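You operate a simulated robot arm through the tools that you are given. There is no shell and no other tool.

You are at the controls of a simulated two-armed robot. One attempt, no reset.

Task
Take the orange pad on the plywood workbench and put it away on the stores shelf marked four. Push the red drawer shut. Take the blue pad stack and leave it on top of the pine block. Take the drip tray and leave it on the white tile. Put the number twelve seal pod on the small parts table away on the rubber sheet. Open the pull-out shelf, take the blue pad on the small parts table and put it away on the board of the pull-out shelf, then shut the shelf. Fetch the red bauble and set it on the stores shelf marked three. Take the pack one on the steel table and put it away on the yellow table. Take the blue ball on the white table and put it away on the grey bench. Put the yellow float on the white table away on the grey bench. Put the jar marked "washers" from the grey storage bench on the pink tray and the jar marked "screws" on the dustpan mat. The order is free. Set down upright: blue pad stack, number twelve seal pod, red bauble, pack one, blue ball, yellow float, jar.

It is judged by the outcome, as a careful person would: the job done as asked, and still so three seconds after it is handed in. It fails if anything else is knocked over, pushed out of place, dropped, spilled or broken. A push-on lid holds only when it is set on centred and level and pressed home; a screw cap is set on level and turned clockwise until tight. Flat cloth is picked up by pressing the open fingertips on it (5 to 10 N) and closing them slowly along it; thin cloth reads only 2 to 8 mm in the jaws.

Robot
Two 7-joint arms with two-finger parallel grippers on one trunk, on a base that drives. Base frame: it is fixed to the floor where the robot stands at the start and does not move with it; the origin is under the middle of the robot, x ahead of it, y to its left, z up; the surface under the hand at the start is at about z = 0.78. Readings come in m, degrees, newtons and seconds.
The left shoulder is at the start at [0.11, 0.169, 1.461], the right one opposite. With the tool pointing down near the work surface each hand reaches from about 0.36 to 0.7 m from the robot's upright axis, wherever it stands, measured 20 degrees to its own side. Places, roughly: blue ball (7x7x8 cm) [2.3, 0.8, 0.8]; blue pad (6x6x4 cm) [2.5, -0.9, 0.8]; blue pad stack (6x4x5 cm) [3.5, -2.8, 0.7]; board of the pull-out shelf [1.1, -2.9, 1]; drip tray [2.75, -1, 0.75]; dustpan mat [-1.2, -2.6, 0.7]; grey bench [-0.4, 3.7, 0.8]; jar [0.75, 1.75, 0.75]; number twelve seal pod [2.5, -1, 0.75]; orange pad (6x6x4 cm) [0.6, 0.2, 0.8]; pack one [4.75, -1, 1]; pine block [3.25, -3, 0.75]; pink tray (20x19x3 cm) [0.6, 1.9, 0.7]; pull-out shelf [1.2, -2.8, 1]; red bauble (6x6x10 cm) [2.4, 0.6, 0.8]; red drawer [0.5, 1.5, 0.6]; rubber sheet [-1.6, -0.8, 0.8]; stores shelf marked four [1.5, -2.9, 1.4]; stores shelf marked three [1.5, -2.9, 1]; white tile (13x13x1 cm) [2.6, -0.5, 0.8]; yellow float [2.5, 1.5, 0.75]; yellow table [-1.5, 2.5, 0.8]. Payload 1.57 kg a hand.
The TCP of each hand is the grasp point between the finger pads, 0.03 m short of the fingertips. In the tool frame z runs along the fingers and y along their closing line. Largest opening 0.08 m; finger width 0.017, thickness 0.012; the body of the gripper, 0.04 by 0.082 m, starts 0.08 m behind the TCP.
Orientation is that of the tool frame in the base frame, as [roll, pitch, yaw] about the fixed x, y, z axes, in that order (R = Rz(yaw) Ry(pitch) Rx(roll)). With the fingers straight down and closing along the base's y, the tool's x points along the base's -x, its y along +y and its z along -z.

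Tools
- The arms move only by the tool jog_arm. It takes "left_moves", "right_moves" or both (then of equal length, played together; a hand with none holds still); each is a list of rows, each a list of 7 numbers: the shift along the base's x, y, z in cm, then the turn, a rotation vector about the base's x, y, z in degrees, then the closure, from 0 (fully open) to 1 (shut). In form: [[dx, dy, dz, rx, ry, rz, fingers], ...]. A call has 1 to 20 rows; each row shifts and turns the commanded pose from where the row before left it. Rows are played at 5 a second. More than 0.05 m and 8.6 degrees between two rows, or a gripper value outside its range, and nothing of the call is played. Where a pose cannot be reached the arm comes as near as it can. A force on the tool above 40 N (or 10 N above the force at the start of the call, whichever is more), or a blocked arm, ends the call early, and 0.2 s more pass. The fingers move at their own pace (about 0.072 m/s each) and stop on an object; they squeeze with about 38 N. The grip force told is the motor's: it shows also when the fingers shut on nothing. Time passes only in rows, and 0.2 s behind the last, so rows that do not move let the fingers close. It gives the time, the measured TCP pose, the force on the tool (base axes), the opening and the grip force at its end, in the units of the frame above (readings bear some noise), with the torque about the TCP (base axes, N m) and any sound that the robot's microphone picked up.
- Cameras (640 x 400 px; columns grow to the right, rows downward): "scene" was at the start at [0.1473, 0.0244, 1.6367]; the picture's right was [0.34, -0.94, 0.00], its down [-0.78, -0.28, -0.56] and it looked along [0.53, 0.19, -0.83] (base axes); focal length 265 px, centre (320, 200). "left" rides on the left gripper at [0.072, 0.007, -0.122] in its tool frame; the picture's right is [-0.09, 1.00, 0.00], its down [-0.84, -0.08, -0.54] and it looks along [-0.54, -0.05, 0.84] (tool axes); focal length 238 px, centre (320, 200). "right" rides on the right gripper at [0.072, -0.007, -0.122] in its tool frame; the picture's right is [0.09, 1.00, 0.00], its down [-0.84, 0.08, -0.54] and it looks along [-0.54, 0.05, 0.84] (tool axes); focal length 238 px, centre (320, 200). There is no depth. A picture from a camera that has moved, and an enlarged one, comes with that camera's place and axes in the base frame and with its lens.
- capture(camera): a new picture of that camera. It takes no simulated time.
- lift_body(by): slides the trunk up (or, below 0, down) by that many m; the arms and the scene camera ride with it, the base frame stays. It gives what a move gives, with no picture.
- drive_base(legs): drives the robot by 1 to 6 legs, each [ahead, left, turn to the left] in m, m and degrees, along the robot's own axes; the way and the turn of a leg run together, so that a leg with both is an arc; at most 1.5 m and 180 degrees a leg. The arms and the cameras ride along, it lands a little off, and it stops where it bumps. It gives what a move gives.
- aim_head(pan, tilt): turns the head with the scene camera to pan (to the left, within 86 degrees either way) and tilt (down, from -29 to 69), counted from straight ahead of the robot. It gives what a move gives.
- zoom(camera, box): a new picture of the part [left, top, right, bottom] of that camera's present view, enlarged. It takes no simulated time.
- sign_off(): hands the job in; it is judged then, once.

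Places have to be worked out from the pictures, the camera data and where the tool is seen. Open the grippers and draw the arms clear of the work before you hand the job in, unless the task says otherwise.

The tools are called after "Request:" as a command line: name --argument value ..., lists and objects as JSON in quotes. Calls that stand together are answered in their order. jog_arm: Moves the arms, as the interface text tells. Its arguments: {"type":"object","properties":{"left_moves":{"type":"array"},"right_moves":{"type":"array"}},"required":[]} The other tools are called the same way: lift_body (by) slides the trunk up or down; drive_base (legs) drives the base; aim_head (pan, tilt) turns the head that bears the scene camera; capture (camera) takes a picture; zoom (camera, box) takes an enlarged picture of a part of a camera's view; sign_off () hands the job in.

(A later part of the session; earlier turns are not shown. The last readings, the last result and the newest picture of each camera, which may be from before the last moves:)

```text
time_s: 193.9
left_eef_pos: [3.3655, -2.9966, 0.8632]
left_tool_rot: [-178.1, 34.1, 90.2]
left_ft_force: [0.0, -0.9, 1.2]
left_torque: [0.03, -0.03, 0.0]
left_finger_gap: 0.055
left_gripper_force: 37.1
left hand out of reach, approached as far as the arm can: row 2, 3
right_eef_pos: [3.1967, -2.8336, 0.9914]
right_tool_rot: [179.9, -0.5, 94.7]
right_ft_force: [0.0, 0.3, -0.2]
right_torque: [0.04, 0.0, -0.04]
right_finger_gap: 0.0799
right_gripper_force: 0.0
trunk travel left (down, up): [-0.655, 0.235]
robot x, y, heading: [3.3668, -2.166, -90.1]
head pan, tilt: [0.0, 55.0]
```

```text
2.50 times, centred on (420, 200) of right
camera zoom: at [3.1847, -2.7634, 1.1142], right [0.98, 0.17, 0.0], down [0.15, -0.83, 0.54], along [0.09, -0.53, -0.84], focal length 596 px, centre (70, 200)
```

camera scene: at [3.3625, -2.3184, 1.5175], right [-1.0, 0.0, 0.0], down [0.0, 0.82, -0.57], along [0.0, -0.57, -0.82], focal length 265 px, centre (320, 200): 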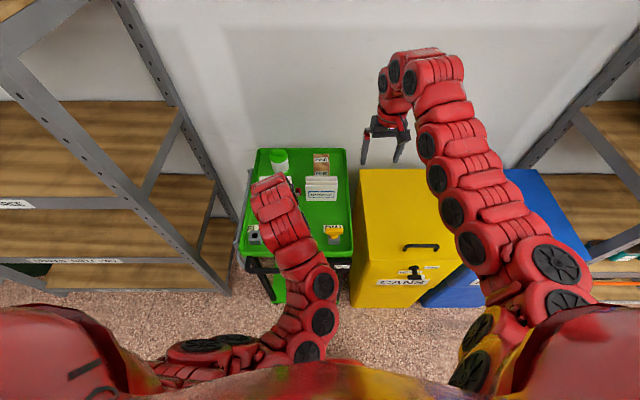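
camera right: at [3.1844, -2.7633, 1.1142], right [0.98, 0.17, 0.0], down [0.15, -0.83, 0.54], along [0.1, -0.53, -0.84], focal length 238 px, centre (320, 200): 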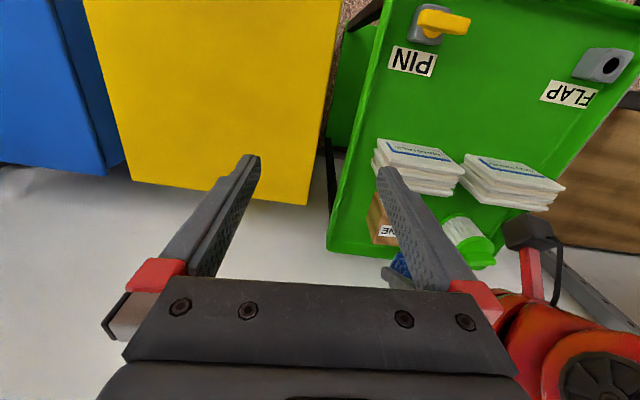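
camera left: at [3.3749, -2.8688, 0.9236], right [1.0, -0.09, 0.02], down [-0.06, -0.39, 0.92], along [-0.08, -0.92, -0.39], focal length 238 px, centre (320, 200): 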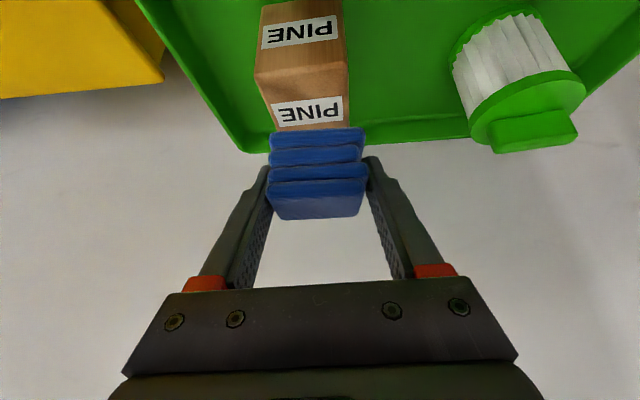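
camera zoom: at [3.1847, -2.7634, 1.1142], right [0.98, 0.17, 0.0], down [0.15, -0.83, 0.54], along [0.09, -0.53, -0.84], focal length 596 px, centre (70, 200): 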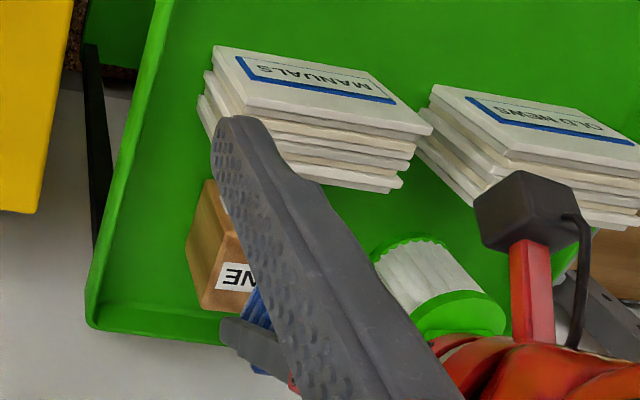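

The arm is near its reach limit here, so I lower using the trunk: first 1.5 cm, then trim x and y.

Request:
lift_body --by -0.015

Request:
jog_arm --left_moves '[[-0.7, -0.4, 0, 0, 0, 0, 1], [0, 0, 0, 0, 0, 0, 1]]'

Request:
capture --camera "left"

```text
time_s: 194.5
left_eef_pos: [3.3648, -2.9977, 0.848]
left_tool_rot: [-178.1, 34.1, 90.2]
left_ft_force: [-0.9, -0.2, -0.8]
left_torque: [-0.01, 0.01, -0.02]
left_finger_gap: 0.055
left_gripper_force: 37.7
right_eef_pos: [3.1967, -2.8341, 0.976]
right_tool_rot: [179.9, -0.5, 94.6]
right_ft_force: [-0.6, -0.7, -0.3]
right_torque: [-0.01, 0.01, -0.01]
right_finger_gap: 0.0801
right_gripper_force: 0.0
trunk travel left (down, up): [-0.64, 0.25]
robot x, y, heading: [3.3618, -2.163, -90.0]
head pan, tilt: [0.0, 55.0]
```

```text
time_s: 195.1
left_eef_pos: [3.3648, -2.9964, 0.8477]
left_tool_rot: [-178.1, 34.1, 90.3]
left_ft_force: [0.6, -0.5, -0.3]
left_torque: [-0.02, 0.0, 0.01]
left_finger_gap: 0.0551
left_gripper_force: 38.0
left hand out of reach, approached as far as the arm can: row 1
right_eef_pos: [3.1963, -2.8341, 0.9772]
right_tool_rot: [179.9, -0.6, 94.7]
right_ft_force: [0.6, 0.7, 0.3]
right_torque: [0.0, -0.01, -0.01]
right_finger_gap: 0.0802
right_gripper_force: 0.0
trunk travel left (down, up): [-0.64, 0.25]
robot x, y, heading: [3.3606, -2.168, -90.1]
head pan, tilt: [0.0, 55.0]
```

```text
taken
camera left: at [3.3745, -2.8686, 0.9085], right [1.0, -0.09, 0.02], down [-0.06, -0.39, 0.92], along [-0.08, -0.92, -0.39], focal length 238 px, centre (320, 200)
```

left: 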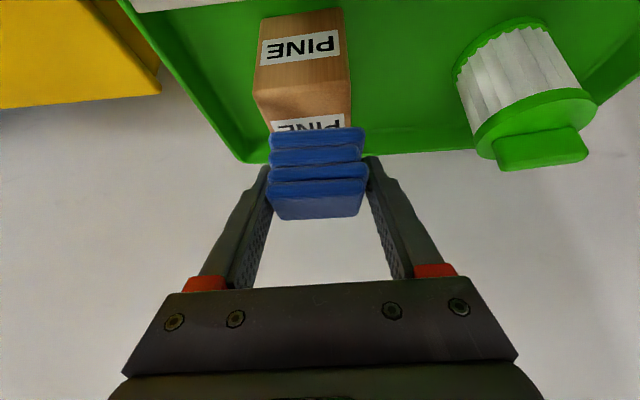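

The hand is 6–7 mm too far toward +x; I nudge the base 7 mm to the right and 4 mm ahead.

Request:
drive_base --legs '[[0.004, -0.007, 0]]'

Request:
jog_arm --left_moves '[[0, 0, 0, 0, 0, 0, 1], [0, 0, 0, 0, 0, 0, 1]]'

```text
time_s: 195.8
left_eef_pos: [3.3577, -3.0006, 0.8477]
left_tool_rot: [-178.0, 34.2, 90.2]
left_ft_force: [0.5, 0.5, -0.8]
left_torque: [-0.01, 0.0, 0.03]
left_finger_gap: 0.0548
left_gripper_force: 37.9
right_eef_pos: [3.1901, -2.8393, 0.9779]
right_tool_rot: [179.9, -0.5, 94.8]
right_ft_force: [1.2, -0.1, 0.0]
right_torque: [0.0, 0.01, 0.0]
right_finger_gap: 0.0801
right_gripper_force: 0.1
trunk travel left (down, up): [-0.64, 0.25]
robot x, y, heading: [3.3513, -2.1696, -90.2]
head pan, tilt: [0.0, 55.0]
```

```text
time_s: 196.4
left_eef_pos: [3.357, -3.0031, 0.8482]
left_tool_rot: [-178.2, 34.1, 90.2]
left_ft_force: [0.9, -1.0, -0.3]
left_torque: [-0.04, -0.04, -0.01]
left_finger_gap: 0.0549
left_gripper_force: 37.2
right_eef_pos: [3.1894, -2.8378, 0.9761]
right_tool_rot: [180.0, -0.4, 94.7]
right_ft_force: [0.3, -0.1, 0.4]
right_torque: [-0.04, -0.03, -0.02]
right_finger_gap: 0.0799
right_gripper_force: 0.0
trunk travel left (down, up): [-0.64, 0.25]
robot x, y, heading: [3.3574, -2.1734, -90.2]
head pan, tilt: [0.0, 55.0]
```

Now centred at [3.357, −3.002]. I lower with the trunk in small steps until contact.

Request:
lift_body --by -0.01

Request:
lift_body --by -0.004

Request:
lift_body --by -0.003

Request:
capture --camera "left"

Request:
zoom --camera "right" --box '[320, 120, 520, 280]'

```text
time_s: 197.0
left_eef_pos: [3.358, -3.0017, 0.8386]
left_tool_rot: [-178.0, 34.1, 90.2]
left_ft_force: [0.6, -0.4, -0.5]
left_torque: [-0.01, 0.01, 0.01]
left_finger_gap: 0.055
left_gripper_force: 37.9
right_eef_pos: [3.1888, -2.8386, 0.9655]
right_tool_rot: [179.9, -0.4, 94.7]
right_ft_force: [0.4, 0.0, -0.3]
right_torque: [0.0, -0.04, -0.01]
right_finger_gap: 0.0799
right_gripper_force: 0.1
trunk travel left (down, up): [-0.63, 0.26]
robot x, y, heading: [3.3582, -2.1731, -90.0]
head pan, tilt: [0.0, 55.0]
```

```text
time_s: 197.5
left_eef_pos: [3.3566, -3.0021, 0.8342]
left_tool_rot: [-178.0, 34.1, 90.2]
left_ft_force: [0.1, 0.2, -0.2]
left_torque: [-0.03, 0.01, 0.01]
left_finger_gap: 0.055
left_gripper_force: 37.8
right_eef_pos: [3.1893, -2.8374, 0.9638]
right_tool_rot: [179.9, -0.5, 94.7]
right_ft_force: [-0.1, 0.2, -0.8]
right_torque: [0.01, -0.01, -0.01]
right_finger_gap: 0.08
right_gripper_force: 0.1
trunk travel left (down, up): [-0.626, 0.264]
robot x, y, heading: [3.3587, -2.1688, -90.2]
head pan, tilt: [0.0, 55.0]
```

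```text
time_s: 198.1
left_eef_pos: [3.3576, -3.0022, 0.8309]
left_tool_rot: [-178.1, 34.2, 90.3]
left_ft_force: [0.2, -0.3, -1.1]
left_torque: [0.0, 0.01, -0.01]
left_finger_gap: 0.0551
left_gripper_force: 37.7
right_eef_pos: [3.1899, -2.8374, 0.9604]
right_tool_rot: [180.0, -0.5, 94.7]
right_ft_force: [-0.8, -0.4, -0.7]
right_torque: [0.03, -0.02, 0.02]
right_finger_gap: 0.08
right_gripper_force: 0.0
trunk travel left (down, up): [-0.623, 0.267]
robot x, y, heading: [3.3556, -2.1739, -90.6]
head pan, tilt: [0.0, 55.0]
```

```text
taken
camera left: at [3.3676, -2.8728, 0.8915], right [1.0, -0.09, 0.02], down [-0.06, -0.39, 0.92], along [-0.08, -0.92, -0.39], focal length 238 px, centre (320, 200)
```

left: 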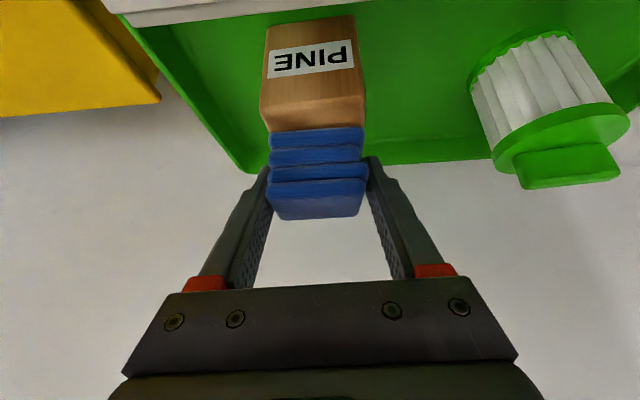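

```text
2.50 times, centred on (420, 200) of right
camera zoom: at [3.1773, -2.7672, 1.0822], right [0.98, 0.17, 0.0], down [0.15, -0.83, 0.54], along [0.1, -0.53, -0.84], focal length 596 px, centre (70, 200)
```

zoom: 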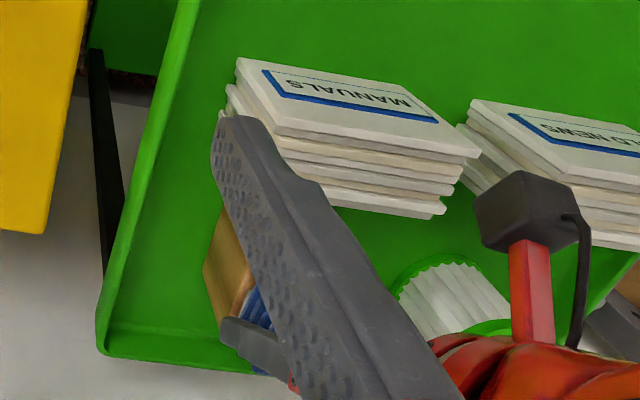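

Nearly touching. I continue in 3 mm steps.

Request:
lift_body --by -0.003

Request:
lift_body --by -0.003

```text
time_s: 198.6
left_eef_pos: [3.3573, -3.0021, 0.8282]
left_tool_rot: [-178.1, 34.0, 90.1]
left_ft_force: [-0.6, -0.1, -0.3]
left_torque: [0.0, -0.01, -0.01]
left_finger_gap: 0.0552
left_gripper_force: 38.3
right_eef_pos: [3.1899, -2.8378, 0.957]
right_tool_rot: [179.8, -0.6, 94.7]
right_ft_force: [0.3, -0.3, 2.2]
right_torque: [0.02, 0.02, -0.02]
right_finger_gap: 0.0801
right_gripper_force: 0.1
trunk travel left (down, up): [-0.62, 0.27]
robot x, y, heading: [3.3581, -2.1696, -90.0]
head pan, tilt: [0.0, 55.0]
```

```text
time_s: 199.1
left_eef_pos: [3.3573, -3.0011, 0.8263]
left_tool_rot: [-178.1, 34.3, 90.1]
left_ft_force: [-0.7, -0.3, 5.8]
left_torque: [0.09, -0.18, 0.0]
left_finger_gap: 0.0547
left_gripper_force: 37.9
right_eef_pos: [3.1892, -2.8372, 0.9549]
right_tool_rot: [179.8, -0.4, 94.7]
right_ft_force: [-0.7, 0.4, -0.5]
right_torque: [-0.03, 0.02, -0.01]
right_finger_gap: 0.0798
right_gripper_force: 0.1
trunk travel left (down, up): [-0.617, 0.273]
robot x, y, heading: [3.3545, -2.1697, -90.2]
head pan, tilt: [0.0, 55.0]
```

Light contact (6 N). I open the fingers and withdraw back along their axis.

Request:
jog_arm --left_moves '[[0, 0, 0, 0, 0, 0, 0.25], [0, 0, 0, 0, 0, 0, 0.05], [0, 0, 0, 0, 0, 0, 0.05], [0, 1.7, 2.4, 0, 0, 0, 0.05], [0, 2, 3, 0, 0, 0, 0.05], [0, 3, 3, 0, 0, 0, 0], [0, 4, 2, 0, 0, 0, 0]]'

Request:
capture --camera "left"

Request:
capture --camera "scene"

```text
time_s: 200.7
left_eef_pos: [3.3578, -2.8929, 0.9311]
left_tool_rot: [-178.0, 34.2, 90.2]
left_ft_force: [0.4, 0.0, 0.2]
left_torque: [-0.02, -0.02, -0.05]
left_finger_gap: 0.08
left_gripper_force: 0.0
right_eef_pos: [3.1881, -2.8365, 0.9548]
right_tool_rot: [180.0, -0.4, 94.8]
right_ft_force: [0.1, 0.4, -0.5]
right_torque: [-0.02, -0.03, -0.03]
right_finger_gap: 0.0799
right_gripper_force: 0.2
trunk travel left (down, up): [-0.617, 0.273]
robot x, y, heading: [3.3555, -2.1702, -90.1]
head pan, tilt: [0.0, 55.0]
```

```text
taken
camera left: at [3.3669, -2.7636, 0.9913], right [1.0, -0.09, 0.02], down [-0.06, -0.39, 0.92], along [-0.08, -0.92, -0.39], focal length 238 px, centre (320, 200)
```

left: 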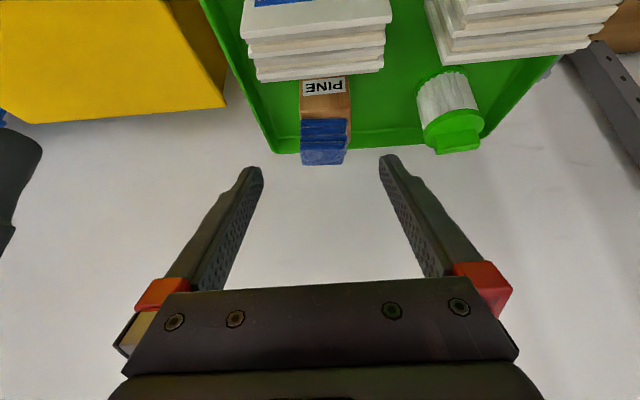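

```text
taken
camera scene: at [3.3554, -2.3211, 1.4797], right [-1.0, 0.0, 0.0], down [0.0, 0.82, -0.57], along [0.0, -0.57, -0.82], focal length 265 px, centre (320, 200)
```

scene: 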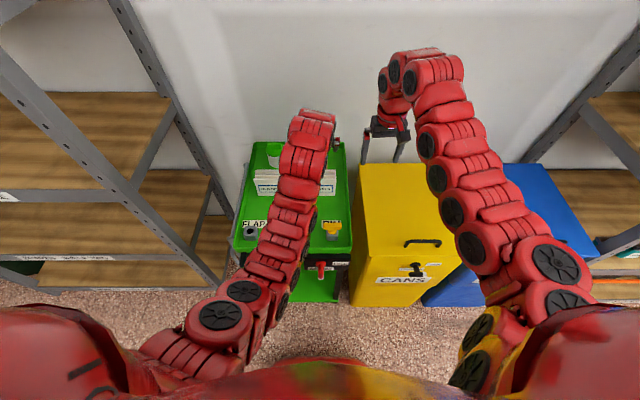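

The stack stands on the pine block. I zoom in to verify it is stable, then leave.

Request:
zoom --camera "left" --box '[250, 60, 410, 180]'

Request:
drive_base --legs '[[-0.45, 0, 0]]'

Request:
lift_body --by 0.158

Request:
zoom --camera "scene" --box '[250, 80, 390, 180]'

```text
3.33 times, centred on (330, 120) of left
camera zoom: at [3.3669, -2.7636, 0.9913], right [1.0, -0.09, 0.02], down [-0.06, -0.39, 0.92], along [-0.08, -0.92, -0.39], focal length 794 px, centre (287, 467)
```

zoom: 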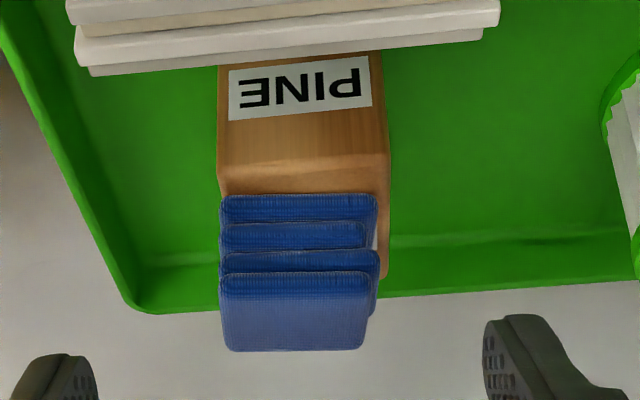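

```text
time_s: 203.4
left_eef_pos: [3.3586, -2.4397, 0.9296]
left_tool_rot: [-178.0, 34.2, 90.2]
left_ft_force: [0.0, 0.4, 0.5]
left_torque: [0.0, 0.02, 0.0]
left_finger_gap: 0.0799
left_gripper_force: 0.2
right_eef_pos: [3.1905, -2.3849, 0.9526]
right_tool_rot: [180.0, -0.6, 94.8]
right_ft_force: [0.6, 0.2, 0.5]
right_torque: [0.0, -0.01, 0.01]
right_finger_gap: 0.0801
right_gripper_force: 0.1
trunk travel left (down, up): [-0.617, 0.273]
robot x, y, heading: [3.3565, -1.7204, -90.0]
head pan, tilt: [0.0, 55.0]
```

```text
time_s: 205.2
left_eef_pos: [3.3578, -2.441, 1.0878]
left_tool_rot: [-178.1, 34.1, 90.2]
left_ft_force: [0.3, -0.2, -0.4]
left_torque: [0.01, 0.02, -0.02]
left_finger_gap: 0.0801
left_gripper_force: 0.1
right_eef_pos: [3.1911, -2.3856, 1.1118]
right_tool_rot: [179.9, -0.4, 94.8]
right_ft_force: [0.0, -0.3, 0.5]
right_torque: [0.01, -0.01, 0.02]
right_finger_gap: 0.0801
right_gripper_force: 0.1
trunk travel left (down, up): [-0.775, 0.115]
robot x, y, heading: [3.354, -1.7159, -89.8]
head pan, tilt: [0.0, 55.0]
```

```text
4.00 times, centred on (320, 130) of scene
camera zoom: at [3.3559, -1.87, 1.6374], right [-1.0, 0.0, 0.0], down [0.0, 0.82, -0.57], along [0.0, -0.57, -0.82], focal length 1062 px, centre (320, 480)
```

zoom: 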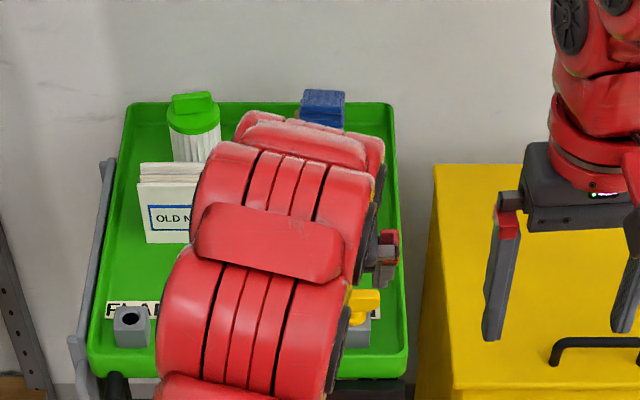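

The stack is upright on the block. Next I go to the far side of the small parts table: strafe left, back up, then turn right to face it.

Request:
drive_base --legs '[[0, 0.3, 0], [-0.85, 0, 0], [0, 0, -90]]'

Request:
aim_head --pan 0 --tilt 45

Request:
capture --camera "scene"

```text
time_s: 215.2
left_eef_pos: [2.9342, -0.8603, 1.0866]
left_tool_rot: [-178.0, 34.0, -1.4]
left_ft_force: [-0.1, -0.7, -0.2]
left_torque: [-0.03, 0.0, 0.01]
left_finger_gap: 0.08
left_gripper_force: 0.0
right_eef_pos: [2.9948, -0.6946, 1.1128]
right_tool_rot: [179.8, -0.5, 3.1]
right_ft_force: [-0.1, -0.7, 0.8]
right_torque: [0.03, 0.0, -0.01]
right_finger_gap: 0.0801
right_gripper_force: 0.1
trunk travel left (down, up): [-0.775, 0.115]
robot x, y, heading: [3.6587, -0.8778, 178.5]
head pan, tilt: [0.0, 55.0]
```

```text
time_s: 215.9
left_eef_pos: [2.9343, -0.8603, 1.088]
left_tool_rot: [-178.1, 34.1, -1.4]
left_ft_force: [0.2, -0.6, 0.0]
left_torque: [-0.01, 0.0, 0.01]
left_finger_gap: 0.08
left_gripper_force: 0.0
right_eef_pos: [2.9941, -0.6951, 1.112]
right_tool_rot: [179.9, -0.4, 3.2]
right_ft_force: [0.5, -0.4, 0.4]
right_torque: [-0.02, 0.01, 0.02]
right_finger_gap: 0.0801
right_gripper_force: 0.1
trunk travel left (down, up): [-0.775, 0.115]
robot x, y, heading: [3.6563, -0.879, 178.4]
head pan, tilt: [0.0, 45.0]
```

```text
taken
camera scene: at [3.4961, -0.8747, 1.6508], right [0.03, 1.0, 0.0], down [0.71, -0.02, -0.71], along [-0.71, 0.02, -0.71], focal length 265 px, centre (320, 200)
```

scene: 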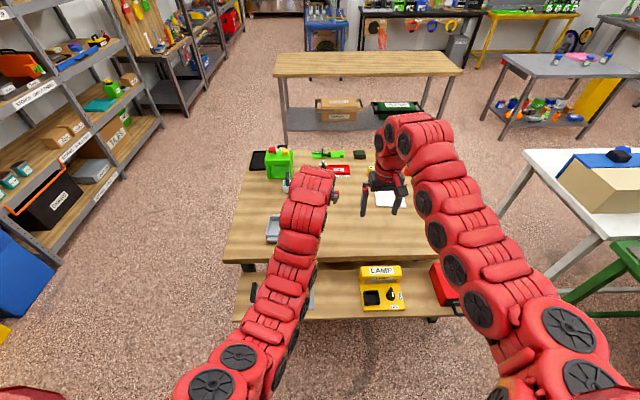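

The lower shelf juts out a little on this side, so I approach only to x≈3.44 and then look at the tray with the wrist camera.

Request:
drive_base --legs '[[0.21, 0, 1.5]]'

Request:
jog_arm --left_moves '[[4, -4, 0, 0, 0, 0, 0], [4, -4, 0, 0, 0, 0, 0], [3, -4, 0, 0, 0, 0, 0], [0, -2, 0, 0, 0, 0, 0], [0, 0, 0, 0, 0, 0, 0]]'

Request:
capture --camera "left"

Request:
capture --camera "scene"

Request:
capture --camera "right"

```text
time_s: 217.6
left_eef_pos: [2.7243, -0.883, 1.0883]
left_tool_rot: [-178.1, 34.2, 0.5]
left_ft_force: [-0.2, 0.5, 0.7]
left_torque: [-0.03, 0.0, 0.0]
left_finger_gap: 0.0801
left_gripper_force: 0.1
right_eef_pos: [2.7803, -0.7142, 1.112]
right_tool_rot: [179.8, -0.5, 5.0]
right_ft_force: [-0.2, -0.1, -0.6]
right_torque: [-0.01, -0.01, -0.02]
right_finger_gap: 0.0798
right_gripper_force: 0.1
trunk travel left (down, up): [-0.775, 0.115]
robot x, y, heading: [3.4505, -0.8763, -179.7]
head pan, tilt: [0.0, 45.0]
```

```text
refused: row 1 steps farther than a row can; nothing moved
```

```text
taken
camera left: at [2.8528, -0.8903, 1.1484], right [-0.09, -1.0, 0.02], down [-0.39, 0.06, 0.92], along [-0.92, 0.07, -0.39], focal length 238 px, centre (320, 200)
```

left: 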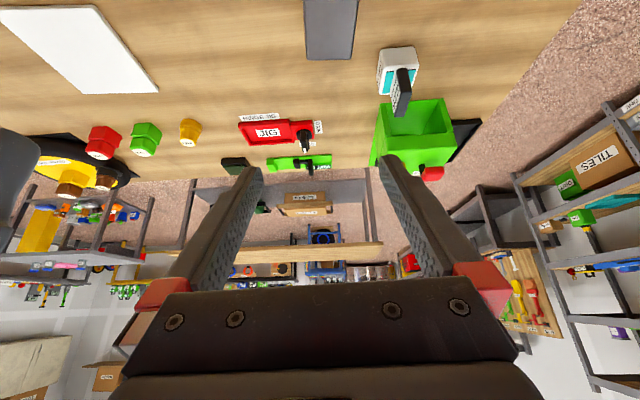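

```text
taken
camera scene: at [3.2871, -0.8775, 1.651], right [0.0, 1.0, 0.0], down [0.71, 0.0, -0.71], along [-0.71, 0.0, -0.71], focal length 265 px, centre (320, 200)
```

scene: 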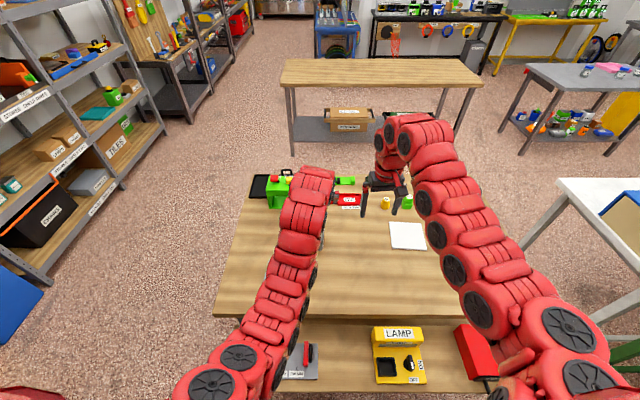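

```text
taken
camera right: at [2.8506, -0.7003, 1.2344], right [0.18, -0.98, 0.0], down [-0.83, -0.15, 0.54], along [-0.53, -0.1, -0.84], focal length 238 px, centre (320, 200)
```

right: 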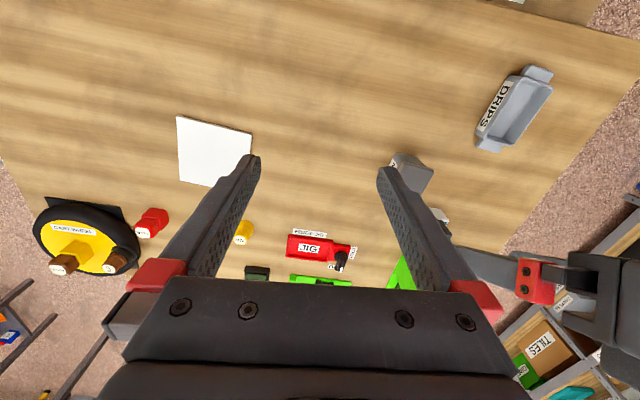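

The light-grey tray is labelled "DRIPS", so that is the drip tray. I bring the left hand back over near it for a close view.

Request:
jog_arm --left_moves '[[3, -3, 0, 0, 0, 0, 0], [3, -3, 0, 0, 0, 0, 0], [3, -3, 0, 0, 0, 0, 0], [3, -3, 0, 0, 0, 0, 0], [3, -3, -1, 0, 0, 0, 0], [3, 0, -2, 0, 0, 0, 0], [0, 0, 0, 0, 0, 0, 0]]'

Request:
capture --camera "left"

```text
time_s: 219.2
left_eef_pos: [2.8779, -1.0294, 1.0714]
left_tool_rot: [-178.2, 34.0, 0.5]
left_ft_force: [0.5, 0.2, 0.2]
left_torque: [-0.02, -0.05, -0.02]
left_finger_gap: 0.0798
left_gripper_force: 0.1
left hand out of reach, approached as far as the arm can: row 6
right_eef_pos: [2.7791, -0.7149, 1.1116]
right_tool_rot: [179.9, -0.5, 5.0]
right_ft_force: [-0.5, 0.5, 0.4]
right_torque: [0.02, -0.03, 0.01]
right_finger_gap: 0.0799
right_gripper_force: 0.0
trunk travel left (down, up): [-0.775, 0.115]
robot x, y, heading: [3.4492, -0.8761, -179.8]
head pan, tilt: [0.0, 45.0]
```

```text
taken
camera left: at [3.0058, -1.0378, 1.1332], right [-0.09, -1.0, 0.03], down [-0.39, 0.06, 0.92], along [-0.92, 0.07, -0.39], focal length 238 px, centre (320, 200)
```

left: 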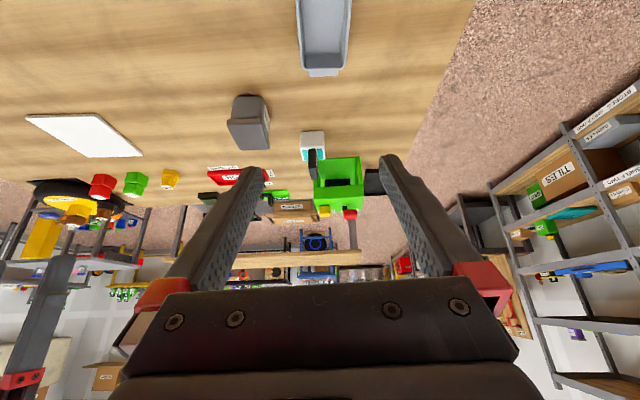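

The tray is nearly aligned (yaw ≈ −4°). I back the robot 12 cm so the wrist camera sees the whole tray.

Request:
drive_base --legs '[[-0.12, 0, 0]]'

Request:
jog_arm --left_moves '[[0, 0, -3, 0, 0, -4.5, 0], [0, 0, -3, 0, 0, 0, 0], [0, 0, 0, 0, 0, 0, 0]]'

Request:
capture --camera "left"

Request:
zoom --camera "left" --box '[260, 20, 400, 130]'

```text
time_s: 220.4
left_eef_pos: [2.9957, -1.0271, 1.0721]
left_tool_rot: [-178.0, 33.9, 0.3]
left_ft_force: [-0.1, 0.3, -0.4]
left_torque: [0.03, 0.03, 0.01]
left_finger_gap: 0.0801
left_gripper_force: 0.0
right_eef_pos: [2.8976, -0.7121, 1.112]
right_tool_rot: [179.9, -0.6, 4.7]
right_ft_force: [-0.5, 0.2, 0.5]
right_torque: [-0.05, -0.01, 0.0]
right_finger_gap: 0.0801
right_gripper_force: 0.0
trunk travel left (down, up): [-0.775, 0.115]
robot x, y, heading: [3.563, -0.876, -179.8]
head pan, tilt: [0.0, 45.0]
```

```text
time_s: 221.2
left_eef_pos: [2.9959, -1.0266, 1.013]
left_tool_rot: [-178.0, 34.0, -4.2]
left_ft_force: [-0.8, 0.7, 1.2]
left_torque: [-0.01, 0.0, -0.01]
left_finger_gap: 0.0798
left_gripper_force: 0.0
right_eef_pos: [2.8979, -0.7107, 1.112]
right_tool_rot: [179.9, -0.5, 4.9]
right_ft_force: [0.6, 0.1, 0.5]
right_torque: [-0.03, 0.02, -0.01]
right_finger_gap: 0.0801
right_gripper_force: 0.0
trunk travel left (down, up): [-0.775, 0.115]
robot x, y, heading: [3.5705, -0.8766, -180.1]
head pan, tilt: [0.0, 45.0]
```

```text
taken
camera left: at [3.1219, -1.0455, 1.0739], right [-0.17, -0.99, 0.02], down [-0.38, 0.09, 0.92], along [-0.91, 0.14, -0.39], focal length 238 px, centre (320, 200)
```

left: 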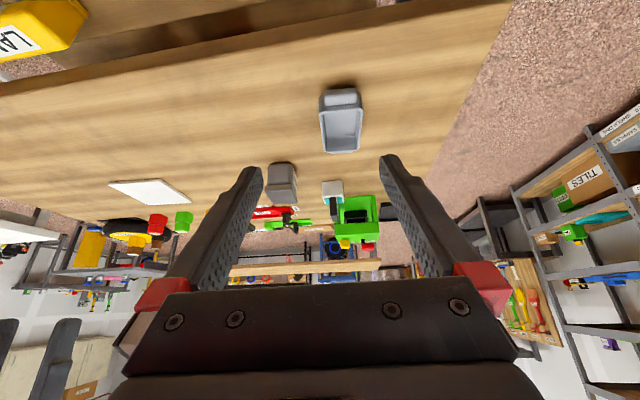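

```text
3.64 times, centred on (330, 75) of left
camera zoom: at [3.1219, -1.0455, 1.0739], right [-0.17, -0.99, 0.02], down [-0.38, 0.09, 0.92], along [-0.91, 0.14, -0.39], focal length 867 px, centre (284, 654)
```

zoom: 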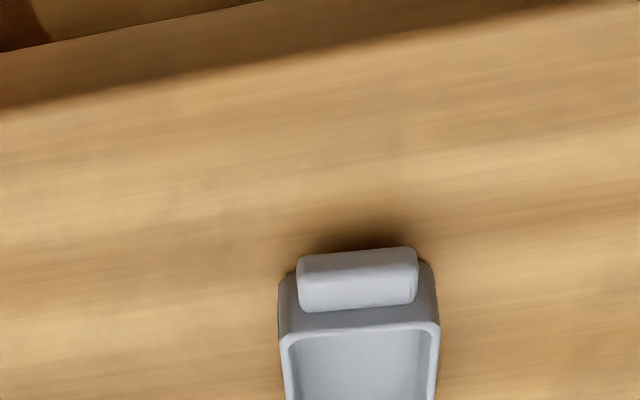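

Tray body spans x 2.77–2.87, centre ≈[2.8185, −1.037], rim z≈0.836, 6 cm wide. I drive 10 cm ahead and move to a pre-grasp.

Request:
drive_base --legs '[[0.1, 0, 0]]'

Request:
jog_arm --left_moves '[[-1, -0.4, -3.5, 0, 0, 0, 0], [-1, -0.4, -3.5, 0, 0, 0, 0], [-1, -0.4, -3.5, 0, 0, 0, 0], [0, 0, 0, 0, 0, 0, 0]]'

Request:
capture --camera "left"

```text
time_s: 222.3
left_eef_pos: [2.8954, -1.0269, 1.0139]
left_tool_rot: [-178.1, 34.0, -4.2]
left_ft_force: [0.1, 0.0, 0.5]
left_torque: [0.0, 0.02, 0.01]
left_finger_gap: 0.0799
left_gripper_force: 0.0
right_eef_pos: [2.7975, -0.7116, 1.1131]
right_tool_rot: [179.8, -0.5, 4.9]
right_ft_force: [-0.4, -0.2, -0.4]
right_torque: [0.01, -0.04, 0.0]
right_finger_gap: 0.08
right_gripper_force: 0.1
trunk travel left (down, up): [-0.775, 0.115]
robot x, y, heading: [3.465, -0.8791, -180.1]
head pan, tilt: [0.0, 45.0]
```

```text
time_s: 223.3
left_eef_pos: [2.8655, -1.0383, 0.9094]
left_tool_rot: [-178.2, 34.0, -4.1]
left_ft_force: [-0.4, 1.0, -0.8]
left_torque: [0.0, 0.03, -0.03]
left_finger_gap: 0.08
left_gripper_force: 0.0
right_eef_pos: [2.7981, -0.7127, 1.1127]
right_tool_rot: [180.0, -0.4, 4.9]
right_ft_force: [0.0, -0.5, 0.9]
right_torque: [-0.02, 0.04, 0.0]
right_finger_gap: 0.0796
right_gripper_force: 0.1
trunk travel left (down, up): [-0.775, 0.115]
robot x, y, heading: [3.4638, -0.8756, -179.5]
head pan, tilt: [0.0, 45.0]
```

```text
taken
camera left: at [2.9923, -1.0571, 0.969], right [-0.17, -0.99, 0.02], down [-0.38, 0.09, 0.92], along [-0.91, 0.14, -0.39], focal length 238 px, centre (320, 200)
```

left: 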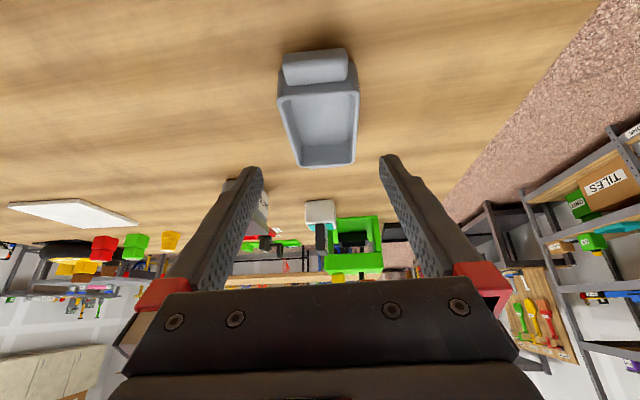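

Aligned well. I slide in along the axis to put the tray between the fingers.

Request:
jog_arm --left_moves '[[-1.5, 0.1, -2.6, 0, 0, 0, 0], [-1.5, 0.1, -2.6, 0, 0, 0, 0], [-1.4, 0, -1.6, 0, 0, 0, 0], [0, 0, -0.4, 0, 0, 0, 0], [0, 0, 0, 0, 0, 0, 0]]'

Request:
capture --camera "left"

```text
time_s: 224.6
left_eef_pos: [2.8223, -1.0372, 0.835]
left_tool_rot: [-178.1, 34.0, -4.2]
left_ft_force: [-0.1, 0.2, 0.5]
left_torque: [-0.01, -0.02, 0.02]
left_finger_gap: 0.0799
left_gripper_force: 0.1
right_eef_pos: [2.7985, -0.7128, 1.1122]
right_tool_rot: [179.9, -0.5, 4.9]
right_ft_force: [-0.6, -0.5, 0.5]
right_torque: [0.0, 0.0, 0.0]
right_finger_gap: 0.0805
right_gripper_force: 0.1
trunk travel left (down, up): [-0.775, 0.115]
robot x, y, heading: [3.4657, -0.8757, -179.9]
head pan, tilt: [0.0, 45.0]
```

```text
taken
camera left: at [2.9485, -1.0568, 0.8963], right [-0.17, -0.99, 0.02], down [-0.38, 0.09, 0.92], along [-0.91, 0.14, -0.39], focal length 238 px, centre (320, 200)
```

left: 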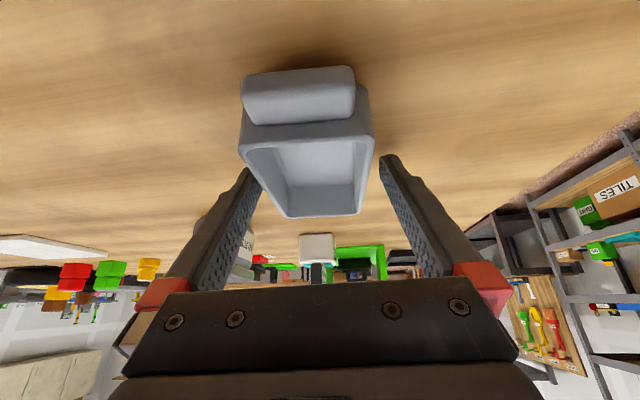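

The tray sits between the fingers. I close and lift gently.

Request:
jog_arm --left_moves '[[0, 0, 0, 0, 0, 0, 0.3], [0, 0, 0, 0, 0, 0, 1], [0, 0, 0, 0, 0, 0, 1], [0, 0, 0, 0, 0, 0, 1], [0, 0, 0, 0, 0, 0, 1], [0, 0, 1.5, 0, 0, 0, 1], [0, 0, 3, 0, 0, 0, 1], [0, 0, 3, 0, 0, 0, 1], [0, 0, 0, 0, 0, 0, 1]]'

Request:
capture --camera "left"

Request:
capture --camera "right"

```text
time_s: 226.6
left_eef_pos: [2.8225, -1.038, 0.9092]
left_tool_rot: [-178.2, 34.1, -4.1]
left_ft_force: [-0.2, -0.8, -1.6]
left_torque: [-0.01, 0.02, -0.02]
left_finger_gap: 0.0612
left_gripper_force: 38.1
right_eef_pos: [2.7973, -0.7126, 1.1112]
right_tool_rot: [179.9, -0.5, 5.0]
right_ft_force: [-0.2, -0.1, 0.4]
right_torque: [-0.01, -0.02, 0.03]
right_finger_gap: 0.08
right_gripper_force: 0.0
trunk travel left (down, up): [-0.775, 0.115]
robot x, y, heading: [3.472, -0.8751, -179.8]
head pan, tilt: [0.0, 45.0]
```

```text
taken
camera left: at [2.9481, -1.0569, 0.9704], right [-0.17, -0.99, 0.02], down [-0.38, 0.09, 0.92], along [-0.91, 0.14, -0.39], focal length 238 px, centre (320, 200)
```

left: 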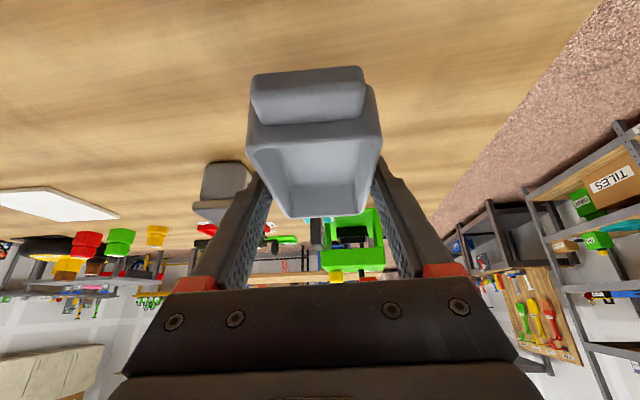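

```text
taken
camera right: at [2.8682, -0.6989, 1.234], right [0.18, -0.98, 0.0], down [-0.83, -0.15, 0.54], along [-0.53, -0.1, -0.84], focal length 238 px, centre (320, 200)
```

right: 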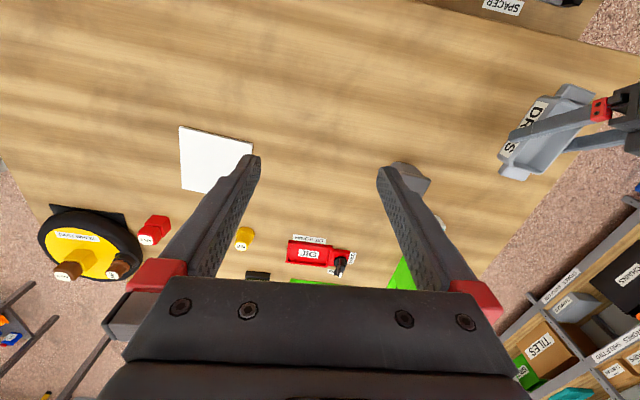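

The tray is held level. The tile centre is ≈[2.638, −0.535]; I need to strafe right ~0.5 m, so I first look right for obstacles.

Request:
jog_arm --left_moves '[[0, 0, 4.5, 0, 0, 0, 1], [0, 0, 4.5, 0, 0, 0, 1]]'

Request:
aim_head --pan -60 --tilt 45

Request:
capture --camera "scene"

```text
time_s: 227.2
left_eef_pos: [2.8197, -1.0375, 0.9998]
left_tool_rot: [-178.2, 34.1, -4.2]
left_ft_force: [-0.8, -0.9, 0.1]
left_torque: [0.0, -0.01, 0.0]
left_finger_gap: 0.0609
left_gripper_force: 38.1
right_eef_pos: [2.7973, -0.7126, 1.1109]
right_tool_rot: [179.8, -0.5, 4.9]
right_ft_force: [-0.9, -0.2, 0.5]
right_torque: [-0.02, 0.02, 0.0]
right_finger_gap: 0.0798
right_gripper_force: 0.1
trunk travel left (down, up): [-0.775, 0.115]
robot x, y, heading: [3.4666, -0.879, -179.8]
head pan, tilt: [0.0, 45.0]
```

```text
time_s: 228.4
left_eef_pos: [2.8198, -1.0385, 0.9981]
left_tool_rot: [-178.0, 34.0, -4.1]
left_ft_force: [-0.1, -0.2, -0.6]
left_torque: [-0.02, 0.0, -0.04]
left_finger_gap: 0.0611
left_gripper_force: 38.1
right_eef_pos: [2.7969, -0.7117, 1.1117]
right_tool_rot: [179.8, -0.5, 4.9]
right_ft_force: [-0.3, 0.8, 0.1]
right_torque: [-0.01, 0.04, -0.03]
right_finger_gap: 0.0801
right_gripper_force: 0.1
trunk travel left (down, up): [-0.775, 0.115]
robot x, y, heading: [3.4665, -0.8795, -179.8]
head pan, tilt: [-60.0, 45.0]
```

```text
taken
camera scene: at [3.3445, -0.8066, 1.6509], right [0.86, 0.5, 0.0], down [0.36, -0.61, -0.71], along [-0.35, 0.61, -0.71], focal length 265 px, centre (320, 200)
```

scene: 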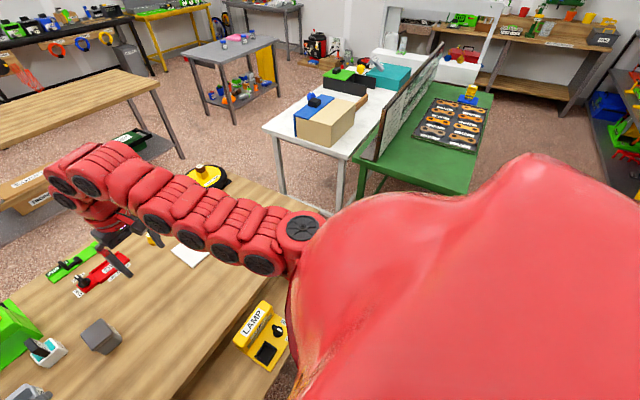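

The green table's edge is at y≈0.35, so there is room. I strafe right 0.5 m.

Request:
drive_base --legs '[[0, -0.5, 0]]'

Request:
lift_body --by -0.1

Request:
capture --camera "left"

```text
time_s: 231.3
left_eef_pos: [2.8197, -0.5465, 0.9985]
left_tool_rot: [-178.1, 34.1, -4.6]
left_ft_force: [0.3, 0.0, -0.8]
left_torque: [-0.03, 0.0, -0.01]
left_finger_gap: 0.0613
left_gripper_force: 38.0
right_eef_pos: [2.7996, -0.2199, 1.1122]
right_tool_rot: [179.8, -0.4, 4.6]
right_ft_force: [0.1, 0.6, 0.3]
right_torque: [-0.01, 0.0, 0.0]
right_finger_gap: 0.08
right_gripper_force: 0.1
trunk travel left (down, up): [-0.775, 0.115]
robot x, y, heading: [3.4675, -0.387, 179.4]
head pan, tilt: [-60.0, 45.0]
```

```text
time_s: 232.7
left_eef_pos: [2.8184, -0.5468, 0.8993]
left_tool_rot: [-178.2, 34.0, -4.6]
left_ft_force: [0.1, -0.2, -1.5]
left_torque: [-0.02, 0.01, 0.02]
left_finger_gap: 0.0611
left_gripper_force: 38.2
right_eef_pos: [2.7995, -0.2203, 1.0132]
right_tool_rot: [179.9, -0.5, 4.5]
right_ft_force: [-0.4, 0.7, -0.4]
right_torque: [0.01, 0.01, 0.02]
right_finger_gap: 0.0797
right_gripper_force: 0.1
trunk travel left (down, up): [-0.675, 0.215]
robot x, y, heading: [3.4651, -0.3906, 179.7]
head pan, tilt: [-60.0, 45.0]
```

```text
taken
camera left: at [2.9459, -0.5665, 0.9598], right [-0.17, -0.98, 0.02], down [-0.38, 0.09, 0.92], along [-0.91, 0.15, -0.39], focal length 238 px, centre (320, 200)
```

left: 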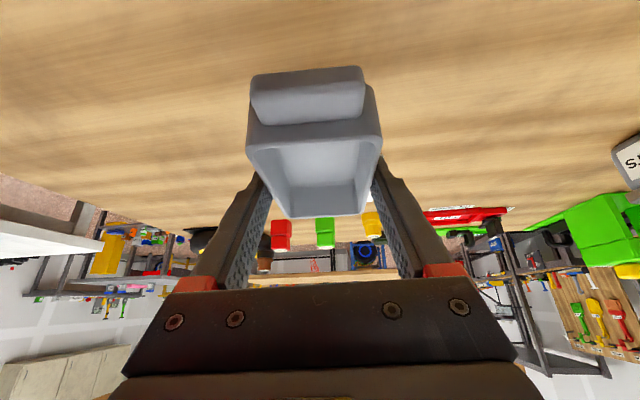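

I move the tray over the tile (x −18 cm, y +1 cm), staying above it.

Request:
jog_arm --left_moves '[[-4.5, 0.4, 0, 0, 0, 0, 1], [-4.5, 0.4, 0, 0, 0, 0, 1], [-4.5, 0.4, 0, 0, 0, 0, 1], [-4.5, 0, 0, 0, 0, 0, 1], [0, 0, 0, 0, 0, 0, 1]]'

Request:
aim_head --pan 10 --tilt 50

Request:
capture --camera "scene"

Request:
capture --camera "right"

Request:
capture --camera "left"

```text
time_s: 233.9
left_eef_pos: [2.6416, -0.5356, 0.9012]
left_tool_rot: [-178.2, 33.9, -4.6]
left_ft_force: [-0.5, 0.1, -1.0]
left_torque: [0.01, -0.01, -0.02]
left_finger_gap: 0.0611
left_gripper_force: 38.7
right_eef_pos: [2.8008, -0.2202, 1.0127]
right_tool_rot: [180.0, -0.4, 4.4]
right_ft_force: [0.5, 0.9, 0.4]
right_torque: [-0.02, -0.01, -0.03]
right_finger_gap: 0.08
right_gripper_force: 0.0
trunk travel left (down, up): [-0.675, 0.215]
robot x, y, heading: [3.4664, -0.3932, 179.5]
head pan, tilt: [-60.0, 45.0]
```

```text
time_s: 235.3
left_eef_pos: [2.6405, -0.5345, 0.9001]
left_tool_rot: [-178.1, 34.0, -4.6]
left_ft_force: [-0.4, -0.1, -0.2]
left_torque: [0.01, 0.0, -0.01]
left_finger_gap: 0.061
left_gripper_force: 37.9
right_eef_pos: [2.8001, -0.2201, 1.0115]
right_tool_rot: [179.9, -0.5, 4.5]
right_ft_force: [0.8, -1.3, -0.1]
right_torque: [-0.03, 0.02, -0.01]
right_finger_gap: 0.0798
right_gripper_force: 0.1
trunk travel left (down, up): [-0.675, 0.215]
robot x, y, heading: [3.4693, -0.3886, 179.6]
head pan, tilt: [10.0, 50.0]
```

```text
taken
camera scene: at [3.3104, -0.4018, 1.544], right [-0.17, 0.99, 0.0], down [0.76, 0.13, -0.64], along [-0.63, -0.11, -0.77], focal length 265 px, centre (320, 200)
```

scene: 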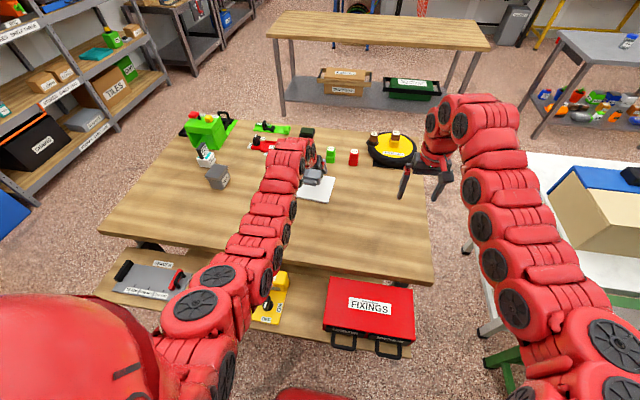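

```text
taken
camera right: at [2.8706, -0.2069, 1.134], right [0.17, -0.99, 0.0], down [-0.83, -0.14, 0.54], along [-0.53, -0.09, -0.84], focal length 238 px, centre (320, 200)
```

right: 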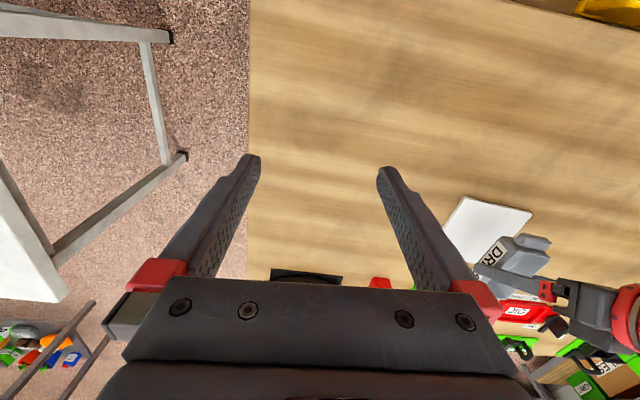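

```text
taken
camera left: at [2.7671, -0.5551, 0.9619], right [-0.17, -0.98, 0.02], down [-0.38, 0.09, 0.92], along [-0.91, 0.15, -0.39], focal length 238 px, centre (320, 200)
```

left: 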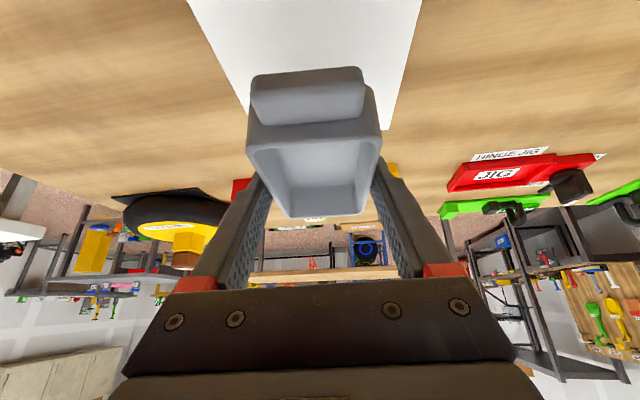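

The tile is centred at [2.634, −0.535] under the tray. I trim 5 mm and lower using the trunk.

Request:
jog_arm --left_moves '[[-0.5, 0, 0, 0, 0, 0, 1], [0, 0, 0, 0, 0, 0, 1]]'

Request:
lift_body --by -0.04

Request:
lift_body --by -0.008

Request:
capture --camera "left"

```text
time_s: 235.9
left_eef_pos: [2.636, -0.5345, 0.8996]
left_tool_rot: [-178.1, 34.0, -4.6]
left_ft_force: [-0.3, -0.6, -1.7]
left_torque: [0.0, -0.02, -0.02]
left_finger_gap: 0.061
left_gripper_force: 38.0
right_eef_pos: [2.7999, -0.2199, 1.0119]
right_tool_rot: [179.8, -0.5, 4.5]
right_ft_force: [0.1, 0.8, 0.7]
right_torque: [0.02, -0.01, -0.04]
right_finger_gap: 0.08
right_gripper_force: 0.1
trunk travel left (down, up): [-0.675, 0.215]
robot x, y, heading: [3.4655, -0.3874, 179.8]
head pan, tilt: [10.0, 50.0]
```

```text
time_s: 236.7
left_eef_pos: [2.6364, -0.5359, 0.86]
left_tool_rot: [-178.0, 34.0, -4.6]
left_ft_force: [0.3, 0.0, -1.2]
left_torque: [-0.01, -0.03, 0.02]
left_finger_gap: 0.061
left_gripper_force: 38.1
right_eef_pos: [2.7988, -0.2198, 0.9718]
right_tool_rot: [179.9, -0.4, 4.6]
right_ft_force: [-0.2, -0.2, 0.6]
right_torque: [-0.02, -0.04, -0.02]
right_finger_gap: 0.0801
right_gripper_force: 0.2
trunk travel left (down, up): [-0.635, 0.255]
robot x, y, heading: [3.4646, -0.3888, 179.7]
head pan, tilt: [10.0, 50.0]
```

```text
time_s: 237.3
left_eef_pos: [2.6348, -0.5355, 0.8534]
left_tool_rot: [-178.0, 34.0, -4.5]
left_ft_force: [-0.2, 0.3, -0.3]
left_torque: [-0.04, 0.05, 0.01]
left_finger_gap: 0.0611
left_gripper_force: 37.8
right_eef_pos: [2.7991, -0.2198, 0.9649]
right_tool_rot: [179.8, -0.5, 4.5]
right_ft_force: [-0.2, 0.5, 0.3]
right_torque: [0.01, 0.01, 0.01]
right_finger_gap: 0.08
right_gripper_force: 0.1
trunk travel left (down, up): [-0.627, 0.263]
robot x, y, heading: [3.4649, -0.3876, 179.7]
head pan, tilt: [10.0, 50.0]
```

```text
taken
camera left: at [2.7621, -0.5549, 0.9134], right [-0.17, -0.98, 0.02], down [-0.38, 0.09, 0.92], along [-0.91, 0.15, -0.39], focal length 238 px, centre (320, 200)
```

left: 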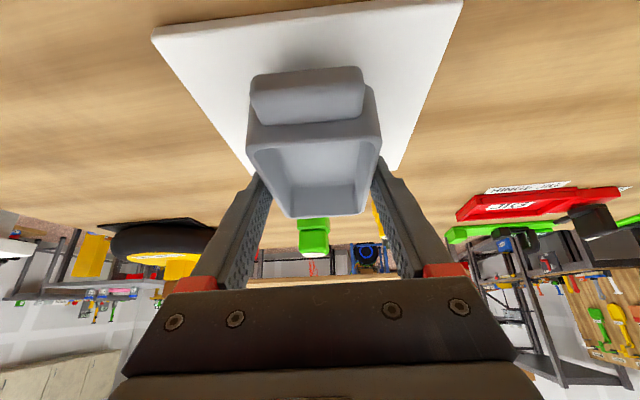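

Well centred over the tile. I lower in 3 mm steps to contact.

Request:
lift_body --by -0.004

Request:
lift_body --by -0.003

Request:
lift_body --by -0.003

```text
time_s: 237.8
left_eef_pos: [2.6361, -0.5357, 0.8484]
left_tool_rot: [-178.2, 33.9, -4.6]
left_ft_force: [0.0, 0.3, -0.3]
left_torque: [0.02, -0.01, 0.0]
left_finger_gap: 0.0611
left_gripper_force: 38.3
right_eef_pos: [2.8004, -0.2186, 0.9598]
right_tool_rot: [180.0, -0.4, 4.4]
right_ft_force: [-0.5, 0.5, -0.5]
right_torque: [0.02, 0.03, 0.03]
right_finger_gap: 0.08
right_gripper_force: 0.0
trunk travel left (down, up): [-0.623, 0.267]
robot x, y, heading: [3.4653, -0.3877, 179.5]
head pan, tilt: [10.0, 50.0]
```

```text
time_s: 238.3
left_eef_pos: [2.6356, -0.5349, 0.8459]
left_tool_rot: [-178.2, 34.0, -4.6]
left_ft_force: [0.1, -0.1, -0.3]
left_torque: [0.0, 0.0, -0.01]
left_finger_gap: 0.061
left_gripper_force: 38.0
right_eef_pos: [2.7998, -0.2201, 0.9576]
right_tool_rot: [179.8, -0.5, 4.5]
right_ft_force: [0.3, 0.7, 0.5]
right_torque: [-0.02, -0.02, 0.01]
right_finger_gap: 0.08
right_gripper_force: 0.0
trunk travel left (down, up): [-0.62, 0.27]
robot x, y, heading: [3.4673, -0.3901, 179.6]
head pan, tilt: [10.0, 50.0]
```

```text
time_s: 238.8
left_eef_pos: [2.6351, -0.5357, 0.8449]
left_tool_rot: [-178.2, 34.2, -4.6]
left_ft_force: [-1.7, -1.0, 9.8]
left_torque: [-0.36, -0.4, -0.08]
left_finger_gap: 0.061
left_gripper_force: 38.1
right_eef_pos: [2.8009, -0.22, 0.9554]
right_tool_rot: [179.9, -0.3, 4.5]
right_ft_force: [-0.1, 0.4, -0.1]
right_torque: [0.01, -0.02, 0.01]
right_finger_gap: 0.0798
right_gripper_force: 0.0
trunk travel left (down, up): [-0.617, 0.273]
robot x, y, heading: [3.468, -0.3876, 179.5]
head pan, tilt: [10.0, 50.0]
```

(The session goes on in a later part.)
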